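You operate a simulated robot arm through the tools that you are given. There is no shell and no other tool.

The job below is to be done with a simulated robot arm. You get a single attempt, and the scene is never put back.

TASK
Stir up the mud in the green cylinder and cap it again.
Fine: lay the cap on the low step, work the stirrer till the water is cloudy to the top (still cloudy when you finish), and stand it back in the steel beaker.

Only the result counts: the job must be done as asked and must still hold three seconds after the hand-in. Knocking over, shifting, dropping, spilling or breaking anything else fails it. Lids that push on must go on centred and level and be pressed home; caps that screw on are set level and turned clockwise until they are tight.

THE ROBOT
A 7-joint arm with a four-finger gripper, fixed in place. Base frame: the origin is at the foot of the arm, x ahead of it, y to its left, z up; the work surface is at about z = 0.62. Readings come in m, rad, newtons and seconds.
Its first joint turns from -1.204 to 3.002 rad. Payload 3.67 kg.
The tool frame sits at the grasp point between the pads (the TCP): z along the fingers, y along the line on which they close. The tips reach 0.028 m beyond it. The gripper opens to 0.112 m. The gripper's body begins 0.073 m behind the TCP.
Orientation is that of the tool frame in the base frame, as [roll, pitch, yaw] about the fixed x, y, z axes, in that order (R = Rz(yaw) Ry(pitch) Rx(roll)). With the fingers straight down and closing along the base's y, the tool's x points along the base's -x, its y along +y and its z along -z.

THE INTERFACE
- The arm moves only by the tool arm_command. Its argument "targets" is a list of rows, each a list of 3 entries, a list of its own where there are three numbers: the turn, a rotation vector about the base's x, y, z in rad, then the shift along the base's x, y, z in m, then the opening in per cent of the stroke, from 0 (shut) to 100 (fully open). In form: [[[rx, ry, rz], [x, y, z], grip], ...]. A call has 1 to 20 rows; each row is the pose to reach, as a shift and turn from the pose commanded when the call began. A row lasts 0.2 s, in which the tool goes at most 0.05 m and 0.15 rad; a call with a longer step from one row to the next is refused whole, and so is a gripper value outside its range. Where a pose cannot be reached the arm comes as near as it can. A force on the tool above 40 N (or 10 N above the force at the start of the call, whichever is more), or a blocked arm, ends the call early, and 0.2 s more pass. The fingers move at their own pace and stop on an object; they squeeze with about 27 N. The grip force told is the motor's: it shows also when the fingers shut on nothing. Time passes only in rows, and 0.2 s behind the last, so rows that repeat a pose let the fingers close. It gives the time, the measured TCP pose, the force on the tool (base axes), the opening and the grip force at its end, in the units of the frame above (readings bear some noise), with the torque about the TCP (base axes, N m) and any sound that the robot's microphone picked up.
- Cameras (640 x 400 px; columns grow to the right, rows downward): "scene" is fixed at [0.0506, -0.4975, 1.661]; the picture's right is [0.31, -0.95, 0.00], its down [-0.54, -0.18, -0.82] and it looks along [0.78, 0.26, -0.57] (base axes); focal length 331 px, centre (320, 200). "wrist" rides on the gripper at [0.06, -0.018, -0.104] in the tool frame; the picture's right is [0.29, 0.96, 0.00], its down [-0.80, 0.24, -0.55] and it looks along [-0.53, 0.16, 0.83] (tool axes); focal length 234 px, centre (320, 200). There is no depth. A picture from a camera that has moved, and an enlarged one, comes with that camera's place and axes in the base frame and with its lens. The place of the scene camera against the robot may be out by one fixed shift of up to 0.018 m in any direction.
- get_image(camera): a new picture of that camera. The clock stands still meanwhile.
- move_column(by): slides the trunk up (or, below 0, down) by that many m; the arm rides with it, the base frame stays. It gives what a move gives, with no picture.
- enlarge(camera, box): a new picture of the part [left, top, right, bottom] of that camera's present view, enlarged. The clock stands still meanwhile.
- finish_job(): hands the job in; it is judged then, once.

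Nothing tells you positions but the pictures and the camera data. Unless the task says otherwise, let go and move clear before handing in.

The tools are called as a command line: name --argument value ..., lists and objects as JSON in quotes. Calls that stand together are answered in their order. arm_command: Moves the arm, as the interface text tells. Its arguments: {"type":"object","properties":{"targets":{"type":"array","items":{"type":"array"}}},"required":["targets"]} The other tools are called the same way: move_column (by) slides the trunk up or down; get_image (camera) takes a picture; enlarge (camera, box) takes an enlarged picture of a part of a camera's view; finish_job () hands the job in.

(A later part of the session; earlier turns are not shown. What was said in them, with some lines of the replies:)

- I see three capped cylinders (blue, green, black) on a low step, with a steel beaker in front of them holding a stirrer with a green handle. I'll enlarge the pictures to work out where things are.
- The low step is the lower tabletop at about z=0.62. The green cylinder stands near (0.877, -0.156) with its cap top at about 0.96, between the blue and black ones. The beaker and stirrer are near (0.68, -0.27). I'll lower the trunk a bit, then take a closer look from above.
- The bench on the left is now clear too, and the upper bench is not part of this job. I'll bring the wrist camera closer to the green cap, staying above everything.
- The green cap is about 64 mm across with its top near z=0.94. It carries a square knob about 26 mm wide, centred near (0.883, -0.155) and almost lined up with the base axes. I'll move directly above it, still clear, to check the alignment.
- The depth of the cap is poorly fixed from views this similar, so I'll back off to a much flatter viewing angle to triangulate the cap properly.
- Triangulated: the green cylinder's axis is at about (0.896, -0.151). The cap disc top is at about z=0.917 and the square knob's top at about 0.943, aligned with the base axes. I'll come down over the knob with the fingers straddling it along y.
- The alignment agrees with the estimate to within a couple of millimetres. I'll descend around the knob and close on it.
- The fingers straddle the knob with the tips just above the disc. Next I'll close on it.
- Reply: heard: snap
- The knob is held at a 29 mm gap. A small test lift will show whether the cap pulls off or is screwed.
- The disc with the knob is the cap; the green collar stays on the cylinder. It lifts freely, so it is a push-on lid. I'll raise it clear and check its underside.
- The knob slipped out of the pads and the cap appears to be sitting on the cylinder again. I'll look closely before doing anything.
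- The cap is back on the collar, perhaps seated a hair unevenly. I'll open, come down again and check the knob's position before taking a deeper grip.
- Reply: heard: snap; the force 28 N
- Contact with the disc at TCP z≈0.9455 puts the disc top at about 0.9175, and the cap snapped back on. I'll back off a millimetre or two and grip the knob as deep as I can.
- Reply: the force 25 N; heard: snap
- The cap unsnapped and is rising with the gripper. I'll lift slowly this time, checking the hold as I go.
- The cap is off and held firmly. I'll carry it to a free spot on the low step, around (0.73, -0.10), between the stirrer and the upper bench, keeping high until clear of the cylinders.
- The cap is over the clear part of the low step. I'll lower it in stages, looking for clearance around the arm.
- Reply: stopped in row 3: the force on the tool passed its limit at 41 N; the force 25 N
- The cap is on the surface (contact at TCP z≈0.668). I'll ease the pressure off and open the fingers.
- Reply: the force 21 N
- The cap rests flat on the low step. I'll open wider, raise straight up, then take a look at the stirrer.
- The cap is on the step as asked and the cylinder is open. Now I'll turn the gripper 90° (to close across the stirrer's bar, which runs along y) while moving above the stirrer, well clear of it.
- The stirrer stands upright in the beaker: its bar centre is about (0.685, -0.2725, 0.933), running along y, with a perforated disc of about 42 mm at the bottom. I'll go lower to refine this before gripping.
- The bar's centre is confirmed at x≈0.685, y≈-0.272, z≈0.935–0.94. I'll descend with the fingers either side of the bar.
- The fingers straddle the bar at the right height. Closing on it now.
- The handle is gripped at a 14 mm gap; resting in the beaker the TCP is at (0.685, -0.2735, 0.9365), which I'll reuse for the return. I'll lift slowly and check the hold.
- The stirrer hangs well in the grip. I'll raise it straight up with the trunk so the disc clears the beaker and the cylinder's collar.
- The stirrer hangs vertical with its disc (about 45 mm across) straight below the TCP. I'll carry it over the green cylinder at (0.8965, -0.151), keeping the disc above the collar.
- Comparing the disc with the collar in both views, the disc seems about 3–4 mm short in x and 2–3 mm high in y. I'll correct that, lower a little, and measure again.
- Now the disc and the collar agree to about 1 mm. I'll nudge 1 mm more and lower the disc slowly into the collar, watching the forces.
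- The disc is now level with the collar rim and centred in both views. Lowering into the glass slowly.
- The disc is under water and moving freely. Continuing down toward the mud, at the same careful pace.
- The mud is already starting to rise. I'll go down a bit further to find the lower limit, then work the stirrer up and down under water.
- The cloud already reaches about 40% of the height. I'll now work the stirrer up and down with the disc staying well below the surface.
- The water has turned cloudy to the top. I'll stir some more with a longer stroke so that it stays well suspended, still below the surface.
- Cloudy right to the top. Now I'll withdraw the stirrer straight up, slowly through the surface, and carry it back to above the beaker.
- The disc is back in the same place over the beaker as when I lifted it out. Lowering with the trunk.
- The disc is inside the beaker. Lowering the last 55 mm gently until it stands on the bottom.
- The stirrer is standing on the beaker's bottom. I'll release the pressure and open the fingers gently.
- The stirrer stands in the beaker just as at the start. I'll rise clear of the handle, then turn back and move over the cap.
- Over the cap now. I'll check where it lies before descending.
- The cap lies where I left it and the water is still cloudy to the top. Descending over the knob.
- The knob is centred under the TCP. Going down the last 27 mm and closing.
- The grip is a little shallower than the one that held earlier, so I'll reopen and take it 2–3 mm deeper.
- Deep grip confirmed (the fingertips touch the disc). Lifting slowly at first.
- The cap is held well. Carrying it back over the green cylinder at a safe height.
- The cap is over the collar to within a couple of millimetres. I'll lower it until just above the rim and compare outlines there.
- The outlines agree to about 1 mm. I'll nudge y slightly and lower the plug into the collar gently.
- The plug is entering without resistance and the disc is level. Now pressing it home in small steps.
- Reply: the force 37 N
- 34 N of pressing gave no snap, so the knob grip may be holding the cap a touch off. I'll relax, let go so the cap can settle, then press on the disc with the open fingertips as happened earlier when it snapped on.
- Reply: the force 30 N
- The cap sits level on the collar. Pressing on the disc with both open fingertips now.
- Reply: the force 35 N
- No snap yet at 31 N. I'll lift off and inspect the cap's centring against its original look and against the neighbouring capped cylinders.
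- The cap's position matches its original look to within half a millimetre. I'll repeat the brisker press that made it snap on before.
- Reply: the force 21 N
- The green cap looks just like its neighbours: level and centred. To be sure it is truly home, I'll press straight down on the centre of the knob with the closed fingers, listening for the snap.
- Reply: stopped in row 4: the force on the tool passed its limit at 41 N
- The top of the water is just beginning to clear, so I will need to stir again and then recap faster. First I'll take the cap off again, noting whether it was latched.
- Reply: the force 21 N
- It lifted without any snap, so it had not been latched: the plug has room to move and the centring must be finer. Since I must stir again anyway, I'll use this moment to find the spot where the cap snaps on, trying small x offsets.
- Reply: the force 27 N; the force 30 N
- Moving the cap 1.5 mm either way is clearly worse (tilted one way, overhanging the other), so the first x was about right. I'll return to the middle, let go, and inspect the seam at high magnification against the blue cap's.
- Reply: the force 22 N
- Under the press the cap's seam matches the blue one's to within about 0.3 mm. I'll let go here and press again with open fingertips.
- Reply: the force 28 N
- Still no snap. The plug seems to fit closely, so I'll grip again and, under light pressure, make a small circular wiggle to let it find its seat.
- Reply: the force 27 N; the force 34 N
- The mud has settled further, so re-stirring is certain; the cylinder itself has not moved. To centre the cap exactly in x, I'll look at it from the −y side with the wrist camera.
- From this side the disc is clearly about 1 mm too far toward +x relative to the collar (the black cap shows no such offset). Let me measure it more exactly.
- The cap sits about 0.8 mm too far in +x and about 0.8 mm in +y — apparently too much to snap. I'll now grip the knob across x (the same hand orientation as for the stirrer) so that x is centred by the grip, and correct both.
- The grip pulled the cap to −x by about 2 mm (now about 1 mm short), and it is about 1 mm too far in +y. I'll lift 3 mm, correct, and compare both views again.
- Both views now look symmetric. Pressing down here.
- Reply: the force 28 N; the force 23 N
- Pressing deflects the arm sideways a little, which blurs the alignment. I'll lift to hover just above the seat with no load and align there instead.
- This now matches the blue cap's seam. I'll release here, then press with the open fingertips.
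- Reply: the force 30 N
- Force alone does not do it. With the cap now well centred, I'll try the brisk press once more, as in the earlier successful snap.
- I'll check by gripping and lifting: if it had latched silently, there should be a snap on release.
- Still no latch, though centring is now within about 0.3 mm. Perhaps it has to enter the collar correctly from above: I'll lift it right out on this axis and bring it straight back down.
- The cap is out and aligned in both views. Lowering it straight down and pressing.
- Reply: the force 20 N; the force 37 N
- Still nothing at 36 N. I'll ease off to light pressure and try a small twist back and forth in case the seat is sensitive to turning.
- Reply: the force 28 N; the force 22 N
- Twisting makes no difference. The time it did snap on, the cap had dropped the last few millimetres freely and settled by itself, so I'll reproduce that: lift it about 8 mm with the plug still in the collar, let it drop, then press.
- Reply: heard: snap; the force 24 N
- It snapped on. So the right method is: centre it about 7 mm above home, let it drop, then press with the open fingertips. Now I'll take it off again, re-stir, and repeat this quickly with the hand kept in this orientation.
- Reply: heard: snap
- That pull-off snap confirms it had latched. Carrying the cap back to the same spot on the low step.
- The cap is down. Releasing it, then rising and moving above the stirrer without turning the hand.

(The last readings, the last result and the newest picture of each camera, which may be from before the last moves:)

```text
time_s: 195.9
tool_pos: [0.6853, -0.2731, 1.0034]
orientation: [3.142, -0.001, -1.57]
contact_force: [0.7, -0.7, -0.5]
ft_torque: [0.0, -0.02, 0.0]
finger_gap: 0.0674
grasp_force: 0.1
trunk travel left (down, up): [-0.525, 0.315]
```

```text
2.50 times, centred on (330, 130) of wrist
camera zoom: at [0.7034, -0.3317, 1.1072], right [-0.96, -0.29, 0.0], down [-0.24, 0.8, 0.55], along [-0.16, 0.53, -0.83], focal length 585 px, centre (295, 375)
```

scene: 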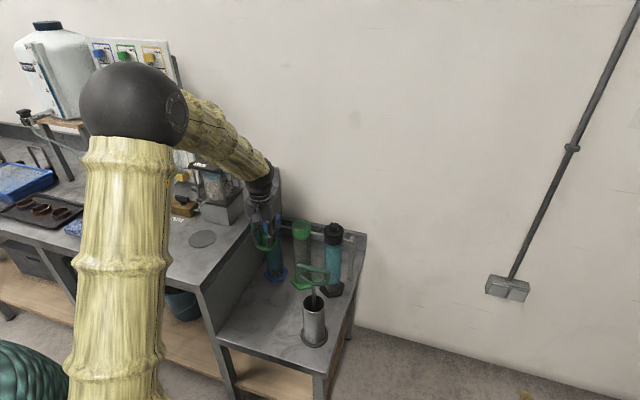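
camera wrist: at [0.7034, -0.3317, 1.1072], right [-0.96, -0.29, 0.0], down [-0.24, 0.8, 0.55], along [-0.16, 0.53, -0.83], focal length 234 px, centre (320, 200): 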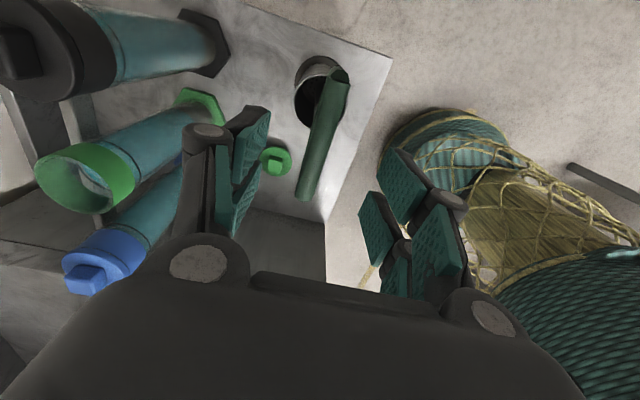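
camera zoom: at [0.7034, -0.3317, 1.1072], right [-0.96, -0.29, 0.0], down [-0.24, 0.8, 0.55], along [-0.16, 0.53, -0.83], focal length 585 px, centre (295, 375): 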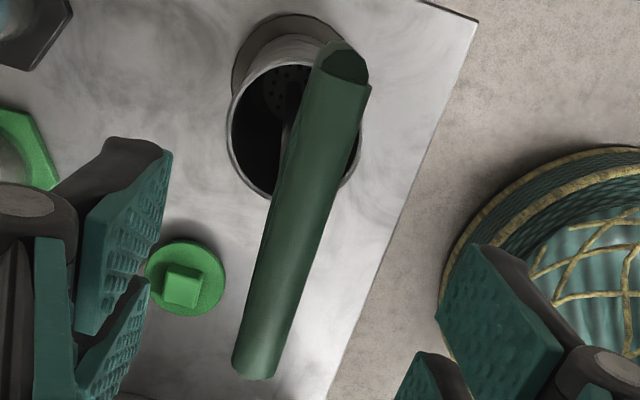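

The stirrer is exactly where I left it. Descending and gripping the bar.

arm_command --targets '[[[0, 0, 0], [0, -0.0005, -0.025], 60], [[0, 0, 0], [0, -0.0005, -0.05], 55], [[0, 0, 0], [0, -0.0005, -0.0665], 50], [[0, 0, 0], [0, -0.0005, -0.0665], 30], [[0, 0, 0], [0, -0.0005, -0.0665], 15], [[0, 0, 0], [0, -0.0005, -0.0665], 0], [[0, 0, 0], [0, -0.0005, -0.0665], 0]]'

arm_command --targets '[[[0, 0, 0], [0, 0, 0.005], 0], [[0, 0, 0], [0, 0, 0.015], 0], [[0, 0, 0], [0, 0, 0.03], 0], [[0, 0, 0], [0, 0, 0.03], 0]]'

move_column --by 0.29

enlarge --camera "wrist" --box '[270, 40, 370, 140]'

enlarge --camera "scene" --box '[250, 120, 370, 300]'

```text
time_s: 197.5
tool_pos: [0.6856, -0.2722, 0.9362]
orientation: [3.141, 0.001, -1.571]
contact_force: [0.2, 0.7, 0.5]
ft_torque: [-0.04, -0.01, -0.01]
finger_gap: 0.0142
grasp_force: 26.9
trunk travel left (down, up): [-0.525, 0.315]
```

```text
time_s: 198.5
tool_pos: [0.6861, -0.2746, 0.9666]
orientation: [3.139, 0.001, -1.572]
contact_force: [-0.5, 0.8, -1.9]
ft_torque: [0.04, 0.0, 0.01]
finger_gap: 0.0142
grasp_force: 26.6
trunk travel left (down, up): [-0.525, 0.315]
```

```text
time_s: 201.5
tool_pos: [0.6866, -0.2742, 1.2555]
orientation: [3.141, 0.0, -1.57]
contact_force: [0.1, -0.5, -1.5]
ft_torque: [0.0, 0.03, 0.0]
finger_gap: 0.014
grasp_force: 27.2
trunk travel left (down, up): [-0.815, 0.025]
```

```text
4.00 times, centred on (320, 90) of wrist
camera zoom: at [0.7036, -0.3339, 1.3601], right [-0.96, -0.29, 0.0], down [-0.24, 0.8, 0.55], along [-0.16, 0.53, -0.83], focal length 937 px, centre (320, 640)
```

zoom: 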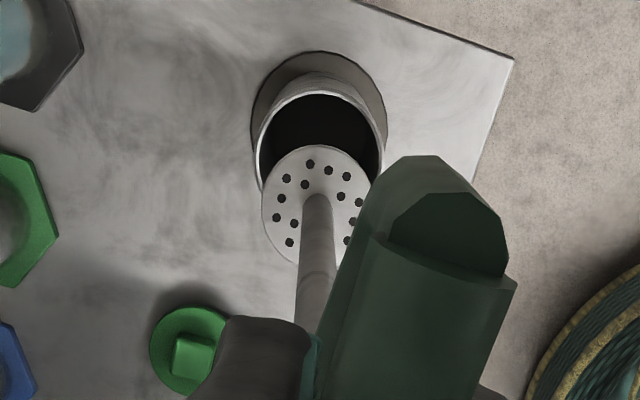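

```text
2.22 times, centred on (310, 210) of scene
camera zoom: at [0.0506, -0.4975, 1.661], right [0.31, -0.95, 0.0], down [-0.54, -0.18, -0.82], along [0.78, 0.26, -0.57], focal length 736 px, centre (342, 178)
```

zoom: 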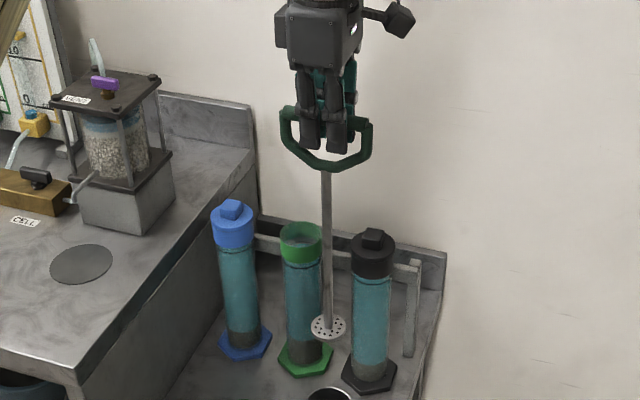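

The mud has settled completely and the stirrer is in hand. Carrying it over the cylinder as before.

arm_command --targets '[[[0, 0, 0], [0.0, 0.0, 0.01], 0], [[0, 0, 0], [0.015, 0.0084, 0.02], 0], [[0, 0, 0], [0.045, 0.0252, 0.02], 0], [[0, 0, 0], [0.08, 0.0449, 0.02], 0], [[0, 0, 0], [0.115, 0.0645, 0.02], 0], [[0, 0, 0], [0.15, 0.0841, 0.02], 0], [[0, 0, 0], [0.18, 0.1009, 0.02], 0], [[0, 0, 0], [0.202, 0.1133, 0.02], 0], [[0, 0, 0], [0.214, 0.12, 0.01], 0], [[0, 0, 0], [0.214, 0.12, -0.01], 0], [[0, 0, 0], [0.214, 0.12, -0.025], 0], [[0, 0, 0], [0.214, 0.12, -0.035], 0], [[0, 0, 0], [0.214, 0.12, -0.035], 0]]'

enlarge --camera "wrist" --box '[290, 50, 360, 120]'

enlarge --camera "scene" --box '[285, 200, 325, 240]'

```text
time_s: 204.3
tool_pos: [0.8986, -0.1524, 1.2225]
orientation: [-3.141, -0.003, -1.572]
contact_force: [0.2, -1.0, -1.1]
ft_torque: [0.01, -0.02, -0.01]
finger_gap: 0.0143
grasp_force: 26.7
trunk travel left (down, up): [-0.815, 0.025]
```

```text
5.71 times, centred on (325, 85) of wrist
camera zoom: at [0.9162, -0.2125, 1.3258], right [-0.96, -0.29, 0.0], down [-0.24, 0.8, 0.55], along [-0.16, 0.53, -0.83], focal length 1338 px, centre (291, 857)
```

zoom: 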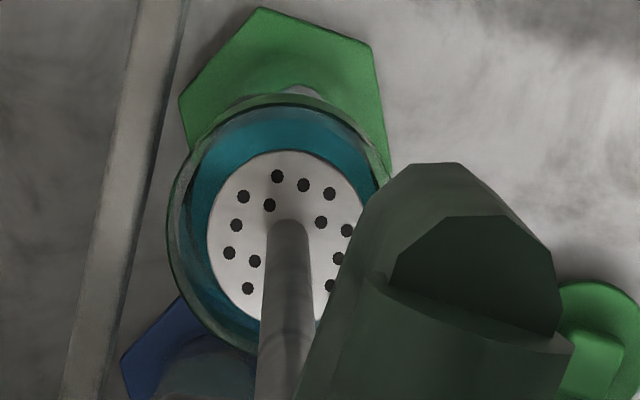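

```text
10.00 times, centred on (305, 220) of scene
camera zoom: at [0.0506, -0.4975, 1.661], right [0.31, -0.95, 0.0], down [-0.54, -0.18, -0.82], along [0.78, 0.26, -0.57], focal length 3312 px, centre (470, 0)
```

zoom: 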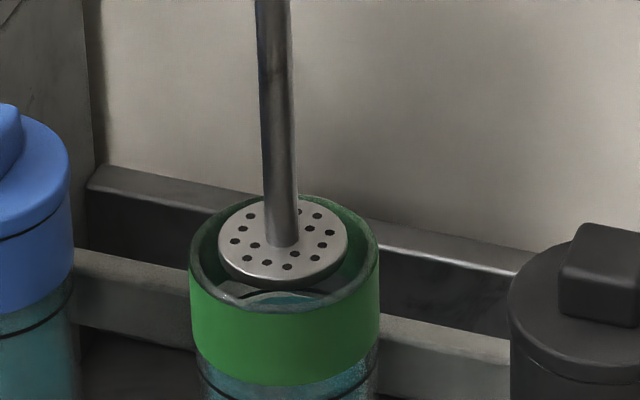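

Aligned to within a millimetre. Lowering through the rim slowly, then down to the mud.

arm_command --targets '[[[0, 0, 0], [0.0008, -0.0007, -0.008], 0], [[0, 0, 0], [0.0008, -0.0007, -0.016], 0], [[0, 0, 0], [0.0008, -0.0007, -0.024], 0], [[0, 0, 0], [0.0008, -0.0007, -0.032], 0], [[0, 0, 0], [0.0008, -0.0007, -0.04], 0], [[0, 0, 0], [0.0008, -0.0007, -0.05], 0], [[0, 0, 0], [0.0008, -0.0007, -0.062], 0], [[0, 0, 0], [0.0008, -0.0007, -0.062], 0]]'

arm_command --targets '[[[0, 0, 0], [0, 0, -0.015], 0], [[0, 0, 0], [0, 0, -0.03], 0], [[0, 0, 0], [0, 0, -0.045], 0], [[0, 0, 0], [0, 0, -0.06], 0], [[0, 0, 0], [0, 0, -0.075], 0], [[0, 0, 0], [0, 0, -0.09], 0], [[0, 0, 0], [0, 0, -0.105], 0], [[0, 0, 0], [0, 0, -0.12], 0], [[0, 0, 0], [0, 0, -0.135], 0], [[0, 0, 0], [0, 0, -0.15], 0], [[0, 0, 0], [0, 0, -0.162], 0], [[0, 0, 0], [0, 0, -0.172], 0], [[0, 0, 0], [0, 0, -0.172], 0]]'

enlarge --camera "scene" --box '[270, 180, 340, 300]'

```text
time_s: 206.1
tool_pos: [0.9001, -0.1524, 1.1606]
orientation: [3.141, -0.001, -1.571]
contact_force: [0.0, 0.0, -2.2]
ft_torque: [-0.02, 0.02, 0.04]
finger_gap: 0.0141
grasp_force: 27.2
trunk travel left (down, up): [-0.815, 0.025]
```

```text
time_s: 208.9
tool_pos: [0.8998, -0.1545, 0.986]
orientation: [3.142, -0.003, -1.571]
contact_force: [0.0, -1.2, -1.4]
ft_torque: [0.0, 0.02, 0.0]
finger_gap: 0.0142
grasp_force: 26.8
trunk travel left (down, up): [-0.815, 0.025]
```

```text
3.33 times, centred on (305, 240) of scene
camera zoom: at [0.0506, -0.4975, 1.661], right [0.31, -0.95, 0.0], down [-0.54, -0.18, -0.82], along [0.78, 0.26, -0.57], focal length 1104 px, centre (370, 67)
```

zoom: 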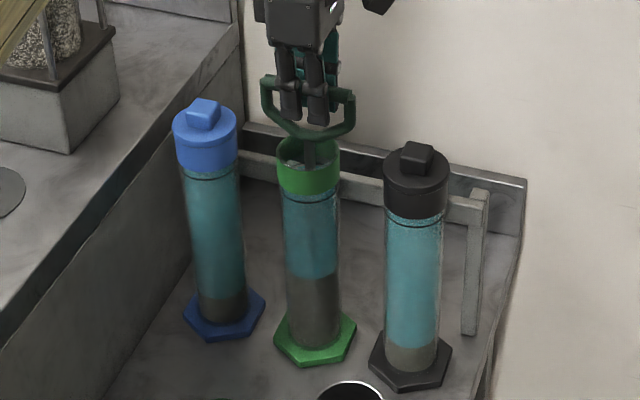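

Now stirring again, with the disc kept under water.

arm_command --targets '[[[0, 0, 0], [0, 0, 0.015], 0], [[0, 0, 0], [0, 0, 0.045], 0], [[0, 0, 0], [0, 0, 0.075], 0], [[0, 0, 0], [0, 0, 0.105], 0], [[0, 0, 0], [0, 0, 0.125], 0], [[0, 0, 0], [0, 0, 0.105], 0], [[0, 0, 0], [0, 0, 0.075], 0], [[0, 0, 0], [0, 0, 0.045], 0], [[0, 0, 0], [0, 0, 0.015], 0], [[0, 0, 0], [0, 0, 0.0], 0], [[0, 0, 0], [0, 0, 0.015], 0], [[0, 0, 0], [0, 0, 0.045], 0], [[0, 0, 0], [0, 0, 0.075], 0], [[0, 0, 0], [0, 0, 0.105], 0], [[0, 0, 0], [0, 0, 0.125], 0], [[0, 0, 0], [0, 0, 0.105], 0], [[0, 0, 0], [0, 0, 0.075], 0], [[0, 0, 0], [0, 0, 0.045], 0], [[0, 0, 0], [0, 0, 0.015], 0], [[0, 0, 0], [0, 0, 0.0], 0]]'

arm_command --targets '[[[0, 0, 0], [0, 0, 0.015], 0], [[0, 0, 0], [0, 0, 0.045], 0], [[0, 0, 0], [0, 0, 0.075], 0], [[0, 0, 0], [0, 0, 0.105], 0], [[0, 0, 0], [0, 0, 0.125], 0], [[0, 0, 0], [0, 0, 0.105], 0], [[0, 0, 0], [0, 0, 0.075], 0], [[0, 0, 0], [0, 0, 0.045], 0], [[0, 0, 0], [0, 0, 0.015], 0], [[0, 0, 0], [0, 0, 0.0], 0], [[0, 0, 0], [0, 0, 0.015], 0], [[0, 0, 0], [0, 0, 0.045], 0], [[0, 0, 0], [0, 0, 0.075], 0], [[0, 0, 0], [0, 0, 0.105], 0], [[0, 0, 0], [0, 0, 0.125], 0], [[0, 0, 0], [0, 0, 0.105], 0], [[0, 0, 0], [0, 0, 0.075], 0], [[0, 0, 0], [0, 0, 0.045], 0], [[0, 0, 0], [0, 0, 0.015], 0], [[0, 0, 0], [0, 0, 0.0], 0]]'

arm_command --targets '[[[0, 0, 0], [0, 0, 0.015], 0], [[0, 0, 0], [0, 0, 0.045], 0], [[0, 0, 0], [0, 0, 0.075], 0], [[0, 0, 0], [0, 0, 0.105], 0], [[0, 0, 0], [0, 0, 0.125], 0], [[0, 0, 0], [0, 0, 0.105], 0], [[0, 0, 0], [0, 0, 0.075], 0], [[0, 0, 0], [0, 0, 0.045], 0], [[0, 0, 0], [0, 0, 0.015], 0], [[0, 0, 0], [0, 0, 0.0], 0], [[0, 0, 0], [0, 0, 0.015], 0], [[0, 0, 0], [0, 0, 0.045], 0], [[0, 0, 0], [0, 0, 0.075], 0], [[0, 0, 0], [0, 0, 0.105], 0], [[0, 0, 0], [0, 0, 0.125], 0], [[0, 0, 0], [0, 0, 0.105], 0], [[0, 0, 0], [0, 0, 0.075], 0], [[0, 0, 0], [0, 0, 0.045], 0], [[0, 0, 0], [0, 0, 0.015], 0], [[0, 0, 0], [0, 0, 0.0], 0]]'

enlarge --camera "scene" --box '[270, 180, 340, 300]'

```text
time_s: 213.1
tool_pos: [0.9, -0.1544, 0.9884]
orientation: [-3.141, -0.003, -1.57]
contact_force: [-0.6, 0.6, -1.6]
ft_torque: [0.02, 0.04, -0.02]
finger_gap: 0.0142
grasp_force: 27.0
trunk travel left (down, up): [-0.815, 0.025]
```

```text
time_s: 217.3
tool_pos: [0.9019, -0.1542, 0.9846]
orientation: [3.141, -0.001, -1.57]
contact_force: [0.6, 0.2, -1.2]
ft_torque: [0.01, -0.02, 0.0]
finger_gap: 0.014
grasp_force: 26.9
trunk travel left (down, up): [-0.815, 0.025]
```

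```text
time_s: 221.5
tool_pos: [0.9005, -0.153, 0.9885]
orientation: [-3.142, -0.001, -1.572]
contact_force: [-0.6, -0.1, -0.7]
ft_torque: [0.01, 0.0, -0.01]
finger_gap: 0.0141
grasp_force: 27.3
trunk travel left (down, up): [-0.815, 0.025]
```

```text
3.33 times, centred on (305, 240) of scene
camera zoom: at [0.0506, -0.4975, 1.661], right [0.31, -0.95, 0.0], down [-0.54, -0.18, -0.82], along [0.78, 0.26, -0.57], focal length 1104 px, centre (370, 67)
```

zoom: 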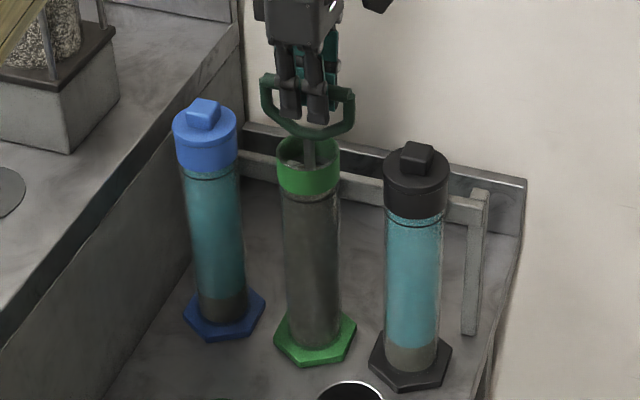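

Cloudy to the top again at t = 221.5 s; now the quick return. Withdraw and carry to the beaker in one go.

arm_command --targets '[[[0, 0, 0], [0, 0, 0.02], 0], [[0, 0, 0], [0, 0, 0.06], 0], [[0, 0, 0], [0, 0, 0.1], 0], [[0, 0, 0], [0, 0, 0.14], 0], [[0, 0, 0], [0, 0, 0.155], 0], [[0, 0, 0], [0, 0, 0.167], 0], [[0, 0, 0], [0, 0, 0.179], 0], [[0, 0, 0], [0, 0, 0.191], 0], [[0, 0, 0], [0, 0, 0.203], 0], [[0, 0, 0], [0, 0, 0.215], 0], [[0, 0, 0], [0, 0, 0.235], 0], [[0, 0, 0], [0, 0, 0.265], 0], [[0, 0, 0], [-0.02, -0.0111, 0.285], 0], [[0, 0, 0], [-0.055, -0.0306, 0.293], 0], [[0, 0, 0], [-0.093, -0.0517, 0.293], 0], [[0, 0, 0], [-0.131, -0.0728, 0.293], 0], [[0, 0, 0], [-0.165, -0.0916, 0.293], 0], [[0, 0, 0], [-0.192, -0.1066, 0.293], 0], [[0, 0, 0], [-0.209, -0.1161, 0.293], 0], [[0, 0, 0], [-0.2148, -0.1193, 0.293], 0]]'

enlarge --camera "wrist" --box '[270, 40, 370, 140]'

enlarge --camera "scene" --box '[250, 180, 370, 360]'

```text
time_s: 225.7
tool_pos: [0.6862, -0.2739, 1.2807]
orientation: [-3.141, 0.0, -1.571]
contact_force: [0.0, 0.2, -0.6]
ft_torque: [0.02, 0.02, 0.0]
finger_gap: 0.0142
grasp_force: 26.8
trunk travel left (down, up): [-0.815, 0.025]
```

```text
4.00 times, centred on (320, 90) of wrist
camera zoom: at [0.704, -0.3338, 1.3849], right [-0.96, -0.29, 0.0], down [-0.24, 0.8, 0.55], along [-0.16, 0.53, -0.83], focal length 937 px, centre (320, 640)
```

zoom: 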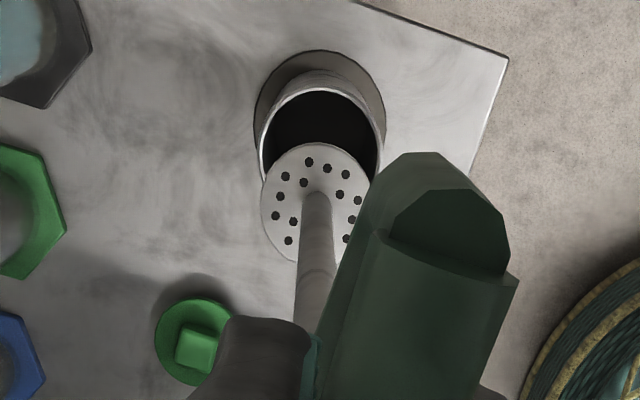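

```text
2.22 times, centred on (310, 270) of scene
camera zoom: at [0.0506, -0.4975, 1.661], right [0.31, -0.95, 0.0], down [-0.54, -0.18, -0.82], along [0.78, 0.26, -0.57], focal length 736 px, centre (342, 44)
```

zoom: 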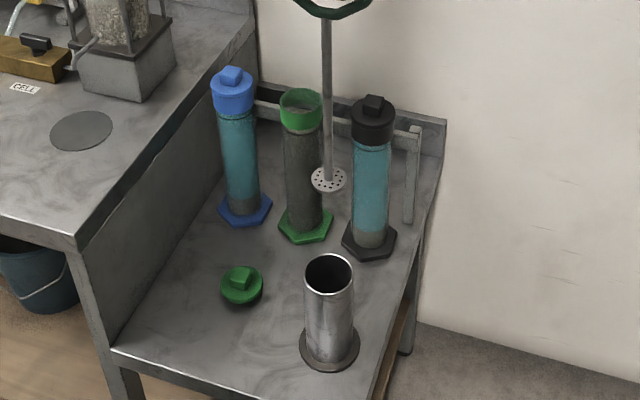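

Over the beaker again, with the water still cloudy. Lowering with the trunk.

move_column --by -0.29

arm_command --targets '[[[0, 0, 0], [0, 0, -0.018], 0], [[0, 0, 0], [0, 0, -0.036], 0], [[0, 0, 0], [0, 0, -0.048], 0], [[0, 0, 0], [0, 0, -0.052], 0], [[0, 0, 0], [0, 0, -0.0535], 0]]'

enlarge --camera "wrist" --box '[270, 40, 370, 140]'

```text
time_s: 228.6
tool_pos: [0.6866, -0.2735, 0.9915]
orientation: [-3.141, 0.0, -1.57]
contact_force: [0.3, 0.0, -0.7]
ft_torque: [-0.02, 0.01, -0.01]
finger_gap: 0.0142
grasp_force: 26.7
trunk travel left (down, up): [-0.525, 0.315]
```

```text
time_s: 229.8
tool_pos: [0.6845, -0.2735, 0.9369]
orientation: [-3.141, 0.0, -1.57]
contact_force: [0.3, -0.3, -2.2]
ft_torque: [0.02, 0.01, 0.0]
finger_gap: 0.0141
grasp_force: 26.9
trunk travel left (down, up): [-0.525, 0.315]
```

```text
4.00 times, centred on (320, 90) of wrist
camera zoom: at [0.7035, -0.3342, 1.0417], right [-0.96, -0.29, 0.0], down [-0.24, 0.8, 0.55], along [-0.16, 0.53, -0.83], focal length 937 px, centre (320, 640)
```

zoom: 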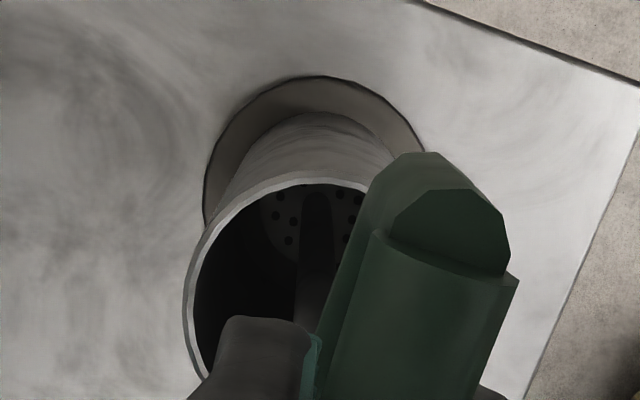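

arm_command --targets '[[[0, 0, 0], [0, 0, -0.001], 0], [[0, 0, 0], [0, 0, -0.0018], 0], [[0, 0, 0], [0, 0, -0.0018], 0]]'

```text
time_s: 230.6
tool_pos: [0.6852, -0.2745, 0.9359]
orientation: [3.141, -0.001, -1.57]
contact_force: [-0.7, 0.6, -1.7]
ft_torque: [0.03, -0.01, 0.0]
finger_gap: 0.0141
grasp_force: 27.3
trunk travel left (down, up): [-0.525, 0.315]
```

arm_command --targets '[[[0, 0, 0], [0, 0, -0.001], 0], [[0, 0, 0], [0, 0, -0.0015], 0]]'

```text
time_s: 231.2
tool_pos: [0.6857, -0.2741, 0.935]
orientation: [-3.14, -0.002, -1.57]
contact_force: [0.1, -2.7, 9.3]
ft_torque: [-0.42, 0.0, 0.02]
finger_gap: 0.0143
grasp_force: 26.4
trunk travel left (down, up): [-0.525, 0.315]
```

The stirrer stands on the beaker's bottom. Releasing it and going straight to the cap.

arm_command --targets '[[[0, 0, 0], [0, 0, 0.0008], 3], [[0, 0, 0], [0, 0, 0.001], 15], [[0, 0, 0], [0, 0, 0.001], 35], [[0, 0, 0], [0, 0, 0.001], 55], [[0, 0, 0], [0, 0, 0.015], 60], [[0, 0, 0], [0, 0, 0.045], 60], [[0, 0, 0], [0, 0, 0.065], 60], [[0, 0, 0], [0.01, 0.04, 0.065], 60], [[0, 0, 0], [0.02, 0.08, 0.065], 60], [[0, 0, 0], [0.031, 0.12, 0.055], 60], [[0, 0, 0], [0.041, 0.15, 0.022], 55], [[0, 0, 0], [0.0481, 0.174, -0.018], 50], [[0, 0, 0], [0.0481, 0.174, -0.063], 45], [[0, 0, 0], [0.0481, 0.174, -0.108], 45], [[0, 0, 0], [0.0481, 0.174, -0.153], 45], [[0, 0, 0], [0.0481, 0.174, -0.198], 45], [[0, 0, 0], [0.0481, 0.174, -0.233], 45], [[0, 0, 0], [0.0481, 0.174, -0.25], 45], [[0, 0, 0], [0.0481, 0.174, -0.256], 45]]'

enlarge --camera "wrist" --box '[260, 80, 380, 200]'

enlarge --camera "scene" --box '[250, 190, 370, 350]'

```text
time_s: 235.2
tool_pos: [0.7345, -0.1007, 0.6783]
orientation: [3.139, 0.0, -1.571]
contact_force: [0.1, -0.6, 0.4]
ft_torque: [0.0, 0.03, -0.02]
finger_gap: 0.0504
grasp_force: 0.1
trunk travel left (down, up): [-0.525, 0.315]
```

```text
3.33 times, centred on (320, 140) of wrist
camera zoom: at [0.7518, -0.1601, 0.7814], right [-0.96, -0.29, 0.0], down [-0.24, 0.8, 0.55], along [-0.16, 0.53, -0.83], focal length 781 px, centre (320, 400)
```

zoom: 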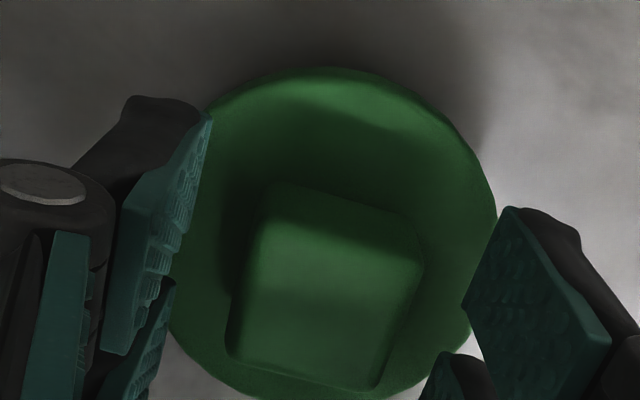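

```text
2.50 times, centred on (310, 270) of scene
camera zoom: at [0.0506, -0.4975, 1.661], right [0.31, -0.95, 0.0], down [-0.54, -0.18, -0.82], along [0.78, 0.26, -0.57], focal length 828 px, centre (345, 25)
```

zoom: 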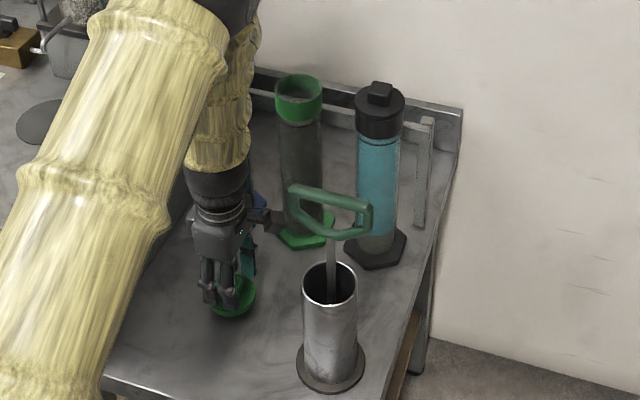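

The stirrer stands in the beaker and the knob is centred between the fingers. Gripping the cap.

arm_command --targets '[[[0, 0, 0], [0, 0, -0.006], 45], [[0, 0, 0], [0, 0, -0.0098], 45], [[0, 0, 0], [0, 0, -0.0098], 20], [[0, 0, 0], [0, 0, -0.0098], 0], [[0, 0, 0], [0, 0, -0.0098], 0]]'

```text
time_s: 236.4
tool_pos: [0.7346, -0.0997, 0.6681]
orientation: [3.141, 0.001, -1.571]
contact_force: [0.0, 0.1, 1.0]
ft_torque: [-0.01, -0.01, 0.03]
finger_gap: 0.0292
grasp_force: 26.9
trunk travel left (down, up): [-0.525, 0.315]
```

Carrying the cap back over the cylinder.

arm_command --targets '[[[0, 0, 0], [0, 0, 0.003], 0], [[0, 0, 0], [0, 0, 0.01], 0], [[0, 0, 0], [0, 0, 0.03], 0], [[0, 0, 0], [0, 0, 0.065], 0], [[0, 0, 0], [0, 0, 0.105], 0], [[0, 0, 0], [0, 0, 0.15], 0], [[0, 0, 0], [0, 0, 0.195], 0], [[0, 0, 0], [0, 0, 0.24], 0], [[0, 0, 0], [0, 0, 0.285], 0], [[0, 0, 0], [0.02, -0.006, 0.325], 0], [[0, 0, 0], [0.055, -0.0168, 0.345], 0], [[0, 0, 0], [0.095, -0.029, 0.345], 0], [[0, 0, 0], [0.13, -0.0397, 0.345], 0], [[0, 0, 0], [0.155, -0.0473, 0.345], 0], [[0, 0, 0], [0.167, -0.0502, 0.335], 0], [[0, 0, 0], [0.167, -0.0502, 0.315], 0], [[0, 0, 0], [0.167, -0.0502, 0.305], 0], [[0, 0, 0], [0.167, -0.0502, 0.305], 0]]'

enlarge --camera "scene" --box '[289, 207, 319, 237]'

enlarge --camera "wrist" --box '[290, 70, 350, 130]'

```text
time_s: 240.2
tool_pos: [0.9026, -0.1479, 0.9751]
orientation: [-3.141, -0.001, -1.572]
contact_force: [0.4, -0.9, 0.3]
ft_torque: [-0.01, -0.04, 0.01]
finger_gap: 0.0293
grasp_force: 26.8
trunk travel left (down, up): [-0.525, 0.315]
```

```text
13.33 times, centred on (304, 222) of scene
camera zoom: at [0.0506, -0.4975, 1.661], right [0.31, -0.95, 0.0], down [-0.54, -0.18, -0.82], along [0.78, 0.26, -0.57], focal length 4416 px, centre (533, -93)
```

zoom: 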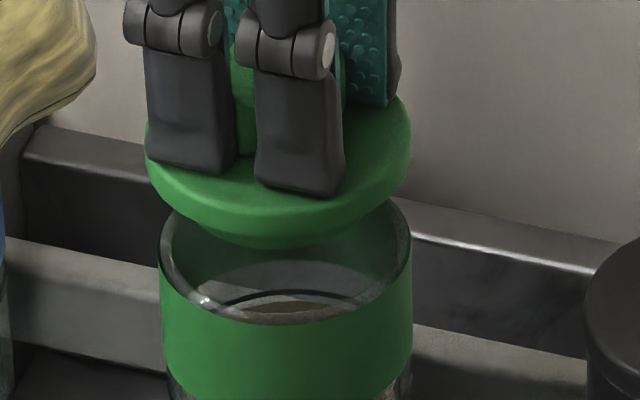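

```text
6.67 times, centred on (320, 100) of wrist
camera zoom: at [0.9195, -0.2085, 1.0779], right [-0.96, -0.29, 0.0], down [-0.24, 0.8, 0.55], along [-0.16, 0.53, -0.83], focal length 1561 px, centre (320, 867)
```

zoom: 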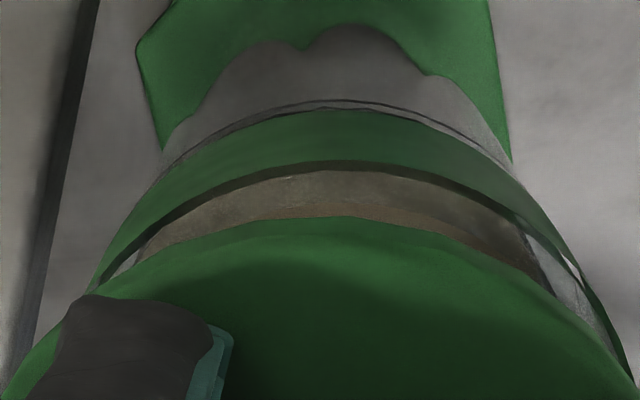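

Compared with my reference pictures, the cap is about 1 mm too far in both +x and +y. Correcting and lowering to the drop height.

arm_command --targets '[[[0, 0, 0], [-0.0006, -0.0005, 0], 0], [[0, 0, 0], [-0.0011, -0.0009, 0], 0], [[0, 0, 0], [-0.0011, -0.0009, 0], 0]]'

enlarge --camera "scene" --box '[289, 207, 319, 237]'

enlarge --camera "wrist" --box '[290, 70, 350, 130]'

```text
time_s: 241.0
tool_pos: [0.9013, -0.1495, 0.9738]
orientation: [-3.14, -0.002, -1.569]
contact_force: [-0.3, -0.2, -0.2]
ft_torque: [0.01, 0.02, 0.01]
finger_gap: 0.0292
grasp_force: 26.6
trunk travel left (down, up): [-0.525, 0.315]
```

```text
13.33 times, centred on (304, 222) of scene
camera zoom: at [0.0506, -0.4975, 1.661], right [0.31, -0.95, 0.0], down [-0.54, -0.18, -0.82], along [0.78, 0.26, -0.57], focal length 4416 px, centre (533, -93)
```

zoom: 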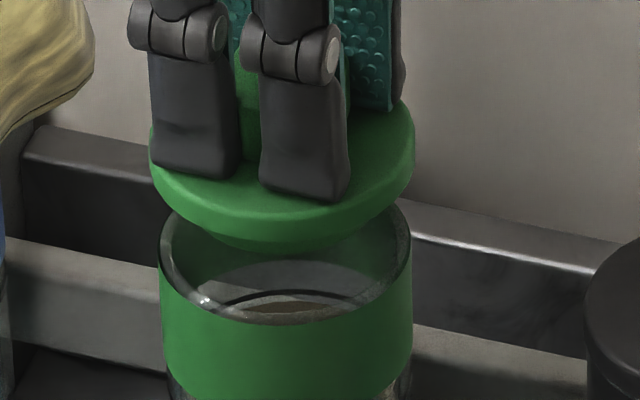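

```text
6.67 times, centred on (320, 100) of wrist
camera zoom: at [0.9185, -0.2101, 1.0774], right [-0.96, -0.29, 0.0], down [-0.24, 0.8, 0.55], along [-0.16, 0.53, -0.83], focal length 1561 px, centre (320, 867)
```

zoom: 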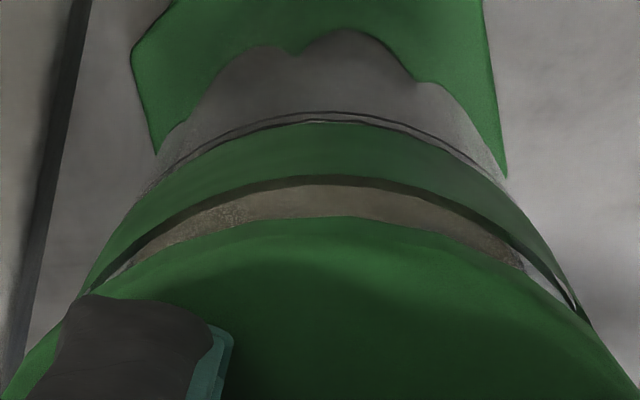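

arm_command --targets '[[[0, 0, 0], [0, 0.0004, -0.005], 0], [[0, 0, 0], [0, 0.0007, -0.011], 0], [[0, 0, 0], [0, 0.0007, -0.017], 0], [[0, 0, 0], [0, 0.0007, -0.021], 0], [[0, 0, 0], [0, 0.0007, -0.021], 0]]'

enlarge --camera "scene" --box '[289, 211, 315, 237]'

enlarge --camera "wrist" --box '[290, 70, 350, 130]'

```text
time_s: 242.2
tool_pos: [0.9002, -0.1503, 0.9528]
orientation: [3.141, -0.002, -1.571]
contact_force: [-0.2, 0.0, -0.1]
ft_torque: [-0.02, -0.01, 0.02]
finger_gap: 0.0293
grasp_force: 27.1
trunk travel left (down, up): [-0.525, 0.315]
```

```text
15.38 times, centred on (302, 224) of scene
camera zoom: at [0.0506, -0.4975, 1.661], right [0.31, -0.95, 0.0], down [-0.54, -0.18, -0.82], along [0.78, 0.26, -0.57], focal length 5096 px, centre (597, -169)
```

zoom: 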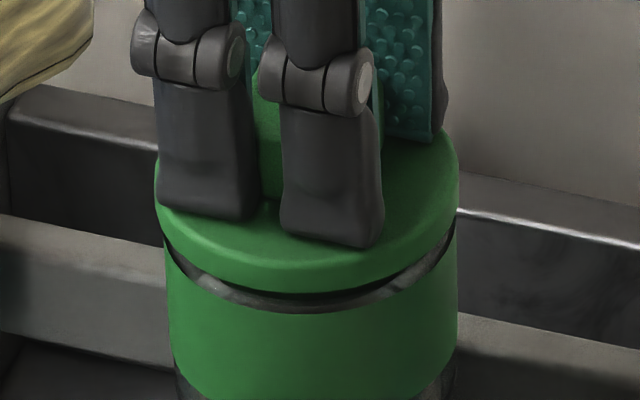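

```text
6.67 times, centred on (320, 100) of wrist
camera zoom: at [0.9176, -0.2096, 1.0563], right [-0.96, -0.29, 0.0], down [-0.24, 0.8, 0.55], along [-0.16, 0.53, -0.83], focal length 1561 px, centre (320, 867)
```

zoom: 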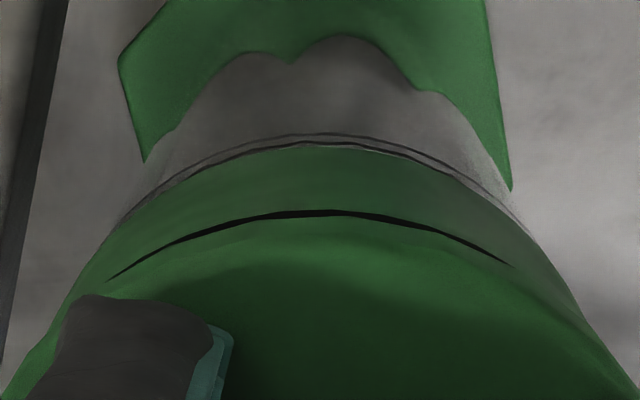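

This matches the earlier successful position. Dropping the cap and pressing with the open fingertips.

arm_command --targets '[[[0, 0, 0], [0, 0, 0], 30], [[0, 0, 0], [0, 0, 0], 50], [[0, 0, 0], [0, 0, 0.002], 50], [[0, 0, 0], [0, 0, -0.002], 45], [[0, 0, 0], [0, 0, -0.007], 45], [[0, 0, 0], [0, 0, -0.0105], 45], [[0, 0, 0], [0, 0, -0.0105], 45]]'

enlarge --camera "scene" --box '[289, 213, 315, 239]'

```text
time_s: 243.8
tool_pos: [0.9003, -0.1505, 0.9443]
orientation: [-3.138, 0.0, -1.57]
contact_force: [0.5, -0.1, 22.8]
ft_torque: [0.02, 0.02, 0.0]
finger_gap: 0.0513
grasp_force: 8.3
trunk travel left (down, up): [-0.525, 0.315]
heard: snap
```

```text
15.38 times, centred on (302, 226) of scene
camera zoom: at [0.0506, -0.4975, 1.661], right [0.31, -0.95, 0.0], down [-0.54, -0.18, -0.82], along [0.78, 0.26, -0.57], focal length 5096 px, centre (597, -200)
```

zoom: 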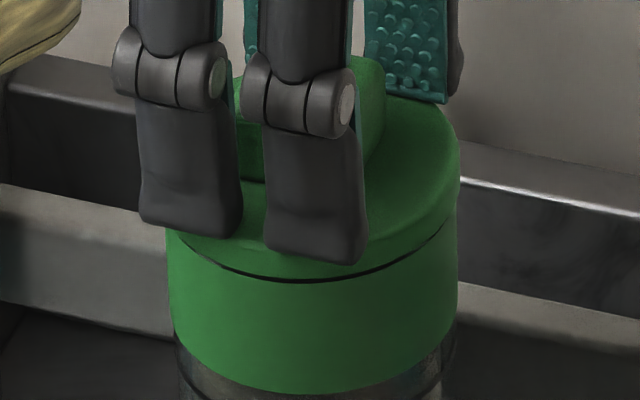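

The cap snapped on, and the water is still cloudy. Lifting straight off and clear.

arm_command --targets '[[[0, 0, 0], [0, 0, 0.003], 48], [[0, 0, 0], [0, 0, 0.012], 55], [[0, 0, 0], [0, 0, 0.03], 60], [[0, 0, 0], [0, 0, 0.06], 60], [[0, 0, 0], [-0.02, 0, 0.1], 60], [[0, 0, 0], [-0.04, 0, 0.13], 60]]'

enlarge --camera "scene" --box '[245, 190, 365, 350]'

enlarge --camera "scene" --box '[289, 213, 315, 239]'

```text
time_s: 245.2
tool_pos: [0.86, -0.1478, 1.0749]
orientation: [-3.139, -0.001, -1.571]
contact_force: [-0.8, -0.5, 0.2]
ft_torque: [0.01, -0.04, 0.01]
finger_gap: 0.0672
grasp_force: 0.1
trunk travel left (down, up): [-0.525, 0.315]
```

```text
2.50 times, centred on (305, 270) of scene
camera zoom: at [0.0506, -0.4975, 1.661], right [0.31, -0.95, 0.0], down [-0.54, -0.18, -0.82], along [0.78, 0.26, -0.57], focal length 828 px, centre (358, 25)
```

zoom: 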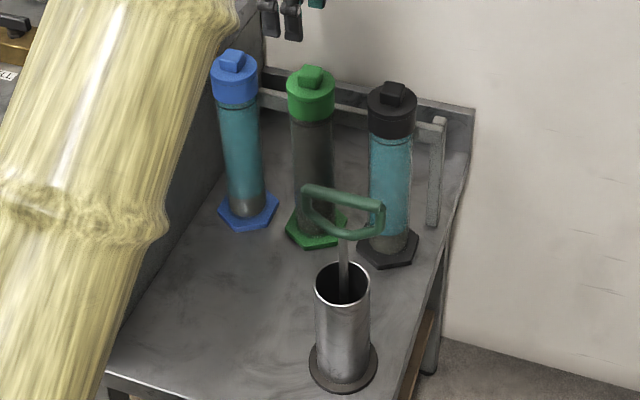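

```text
15.38 times, centred on (302, 226) of scene
camera zoom: at [0.0506, -0.4975, 1.661], right [0.31, -0.95, 0.0], down [-0.54, -0.18, -0.82], along [0.78, 0.26, -0.57], focal length 5096 px, centre (597, -200)
```

zoom: 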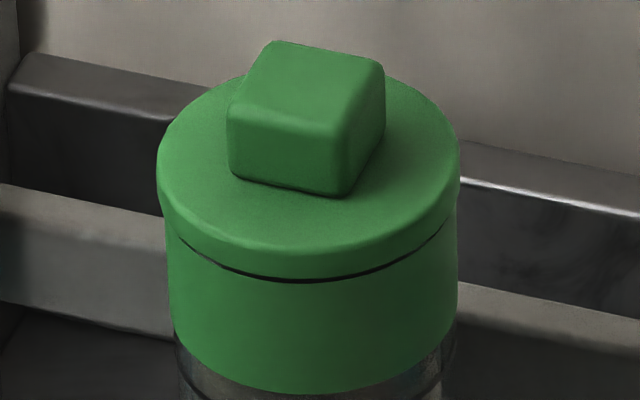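

The green cylinder is cloudy to the top with its cap snapped on level and centred. The stirrer stands in the steel beaker, the other cylinders are undisturbed, and the hand is clear, so I'm handing in now.

finish_job

```text
The job is handed in.
```

The job is handed in. At hand-in the green cylinder was cloudy to the top and its cap was back on, level and centred. The stirrer was standing upright in the steel beaker, and the arm was clear.

- **Stirred twice:** the first time, the cap would not snap on and the mud had begun to settle, so I took the cap off and stirred again. I handed in about 24 seconds after the second stirring. After the first stirring the water took about 45–50 seconds to start clearing at the top.
- **Cap:** it lay on the low step during both stirrings. It only snapped on when I let it drop the last few millimetres and then pressed it, and I heard that snap on the final press. On the first removal it slipped from the grip and fell back onto the cylinder.
- **Everything else:** in the last pictures the blue and black cylinders and the beaker had not moved, and I saw no spills.
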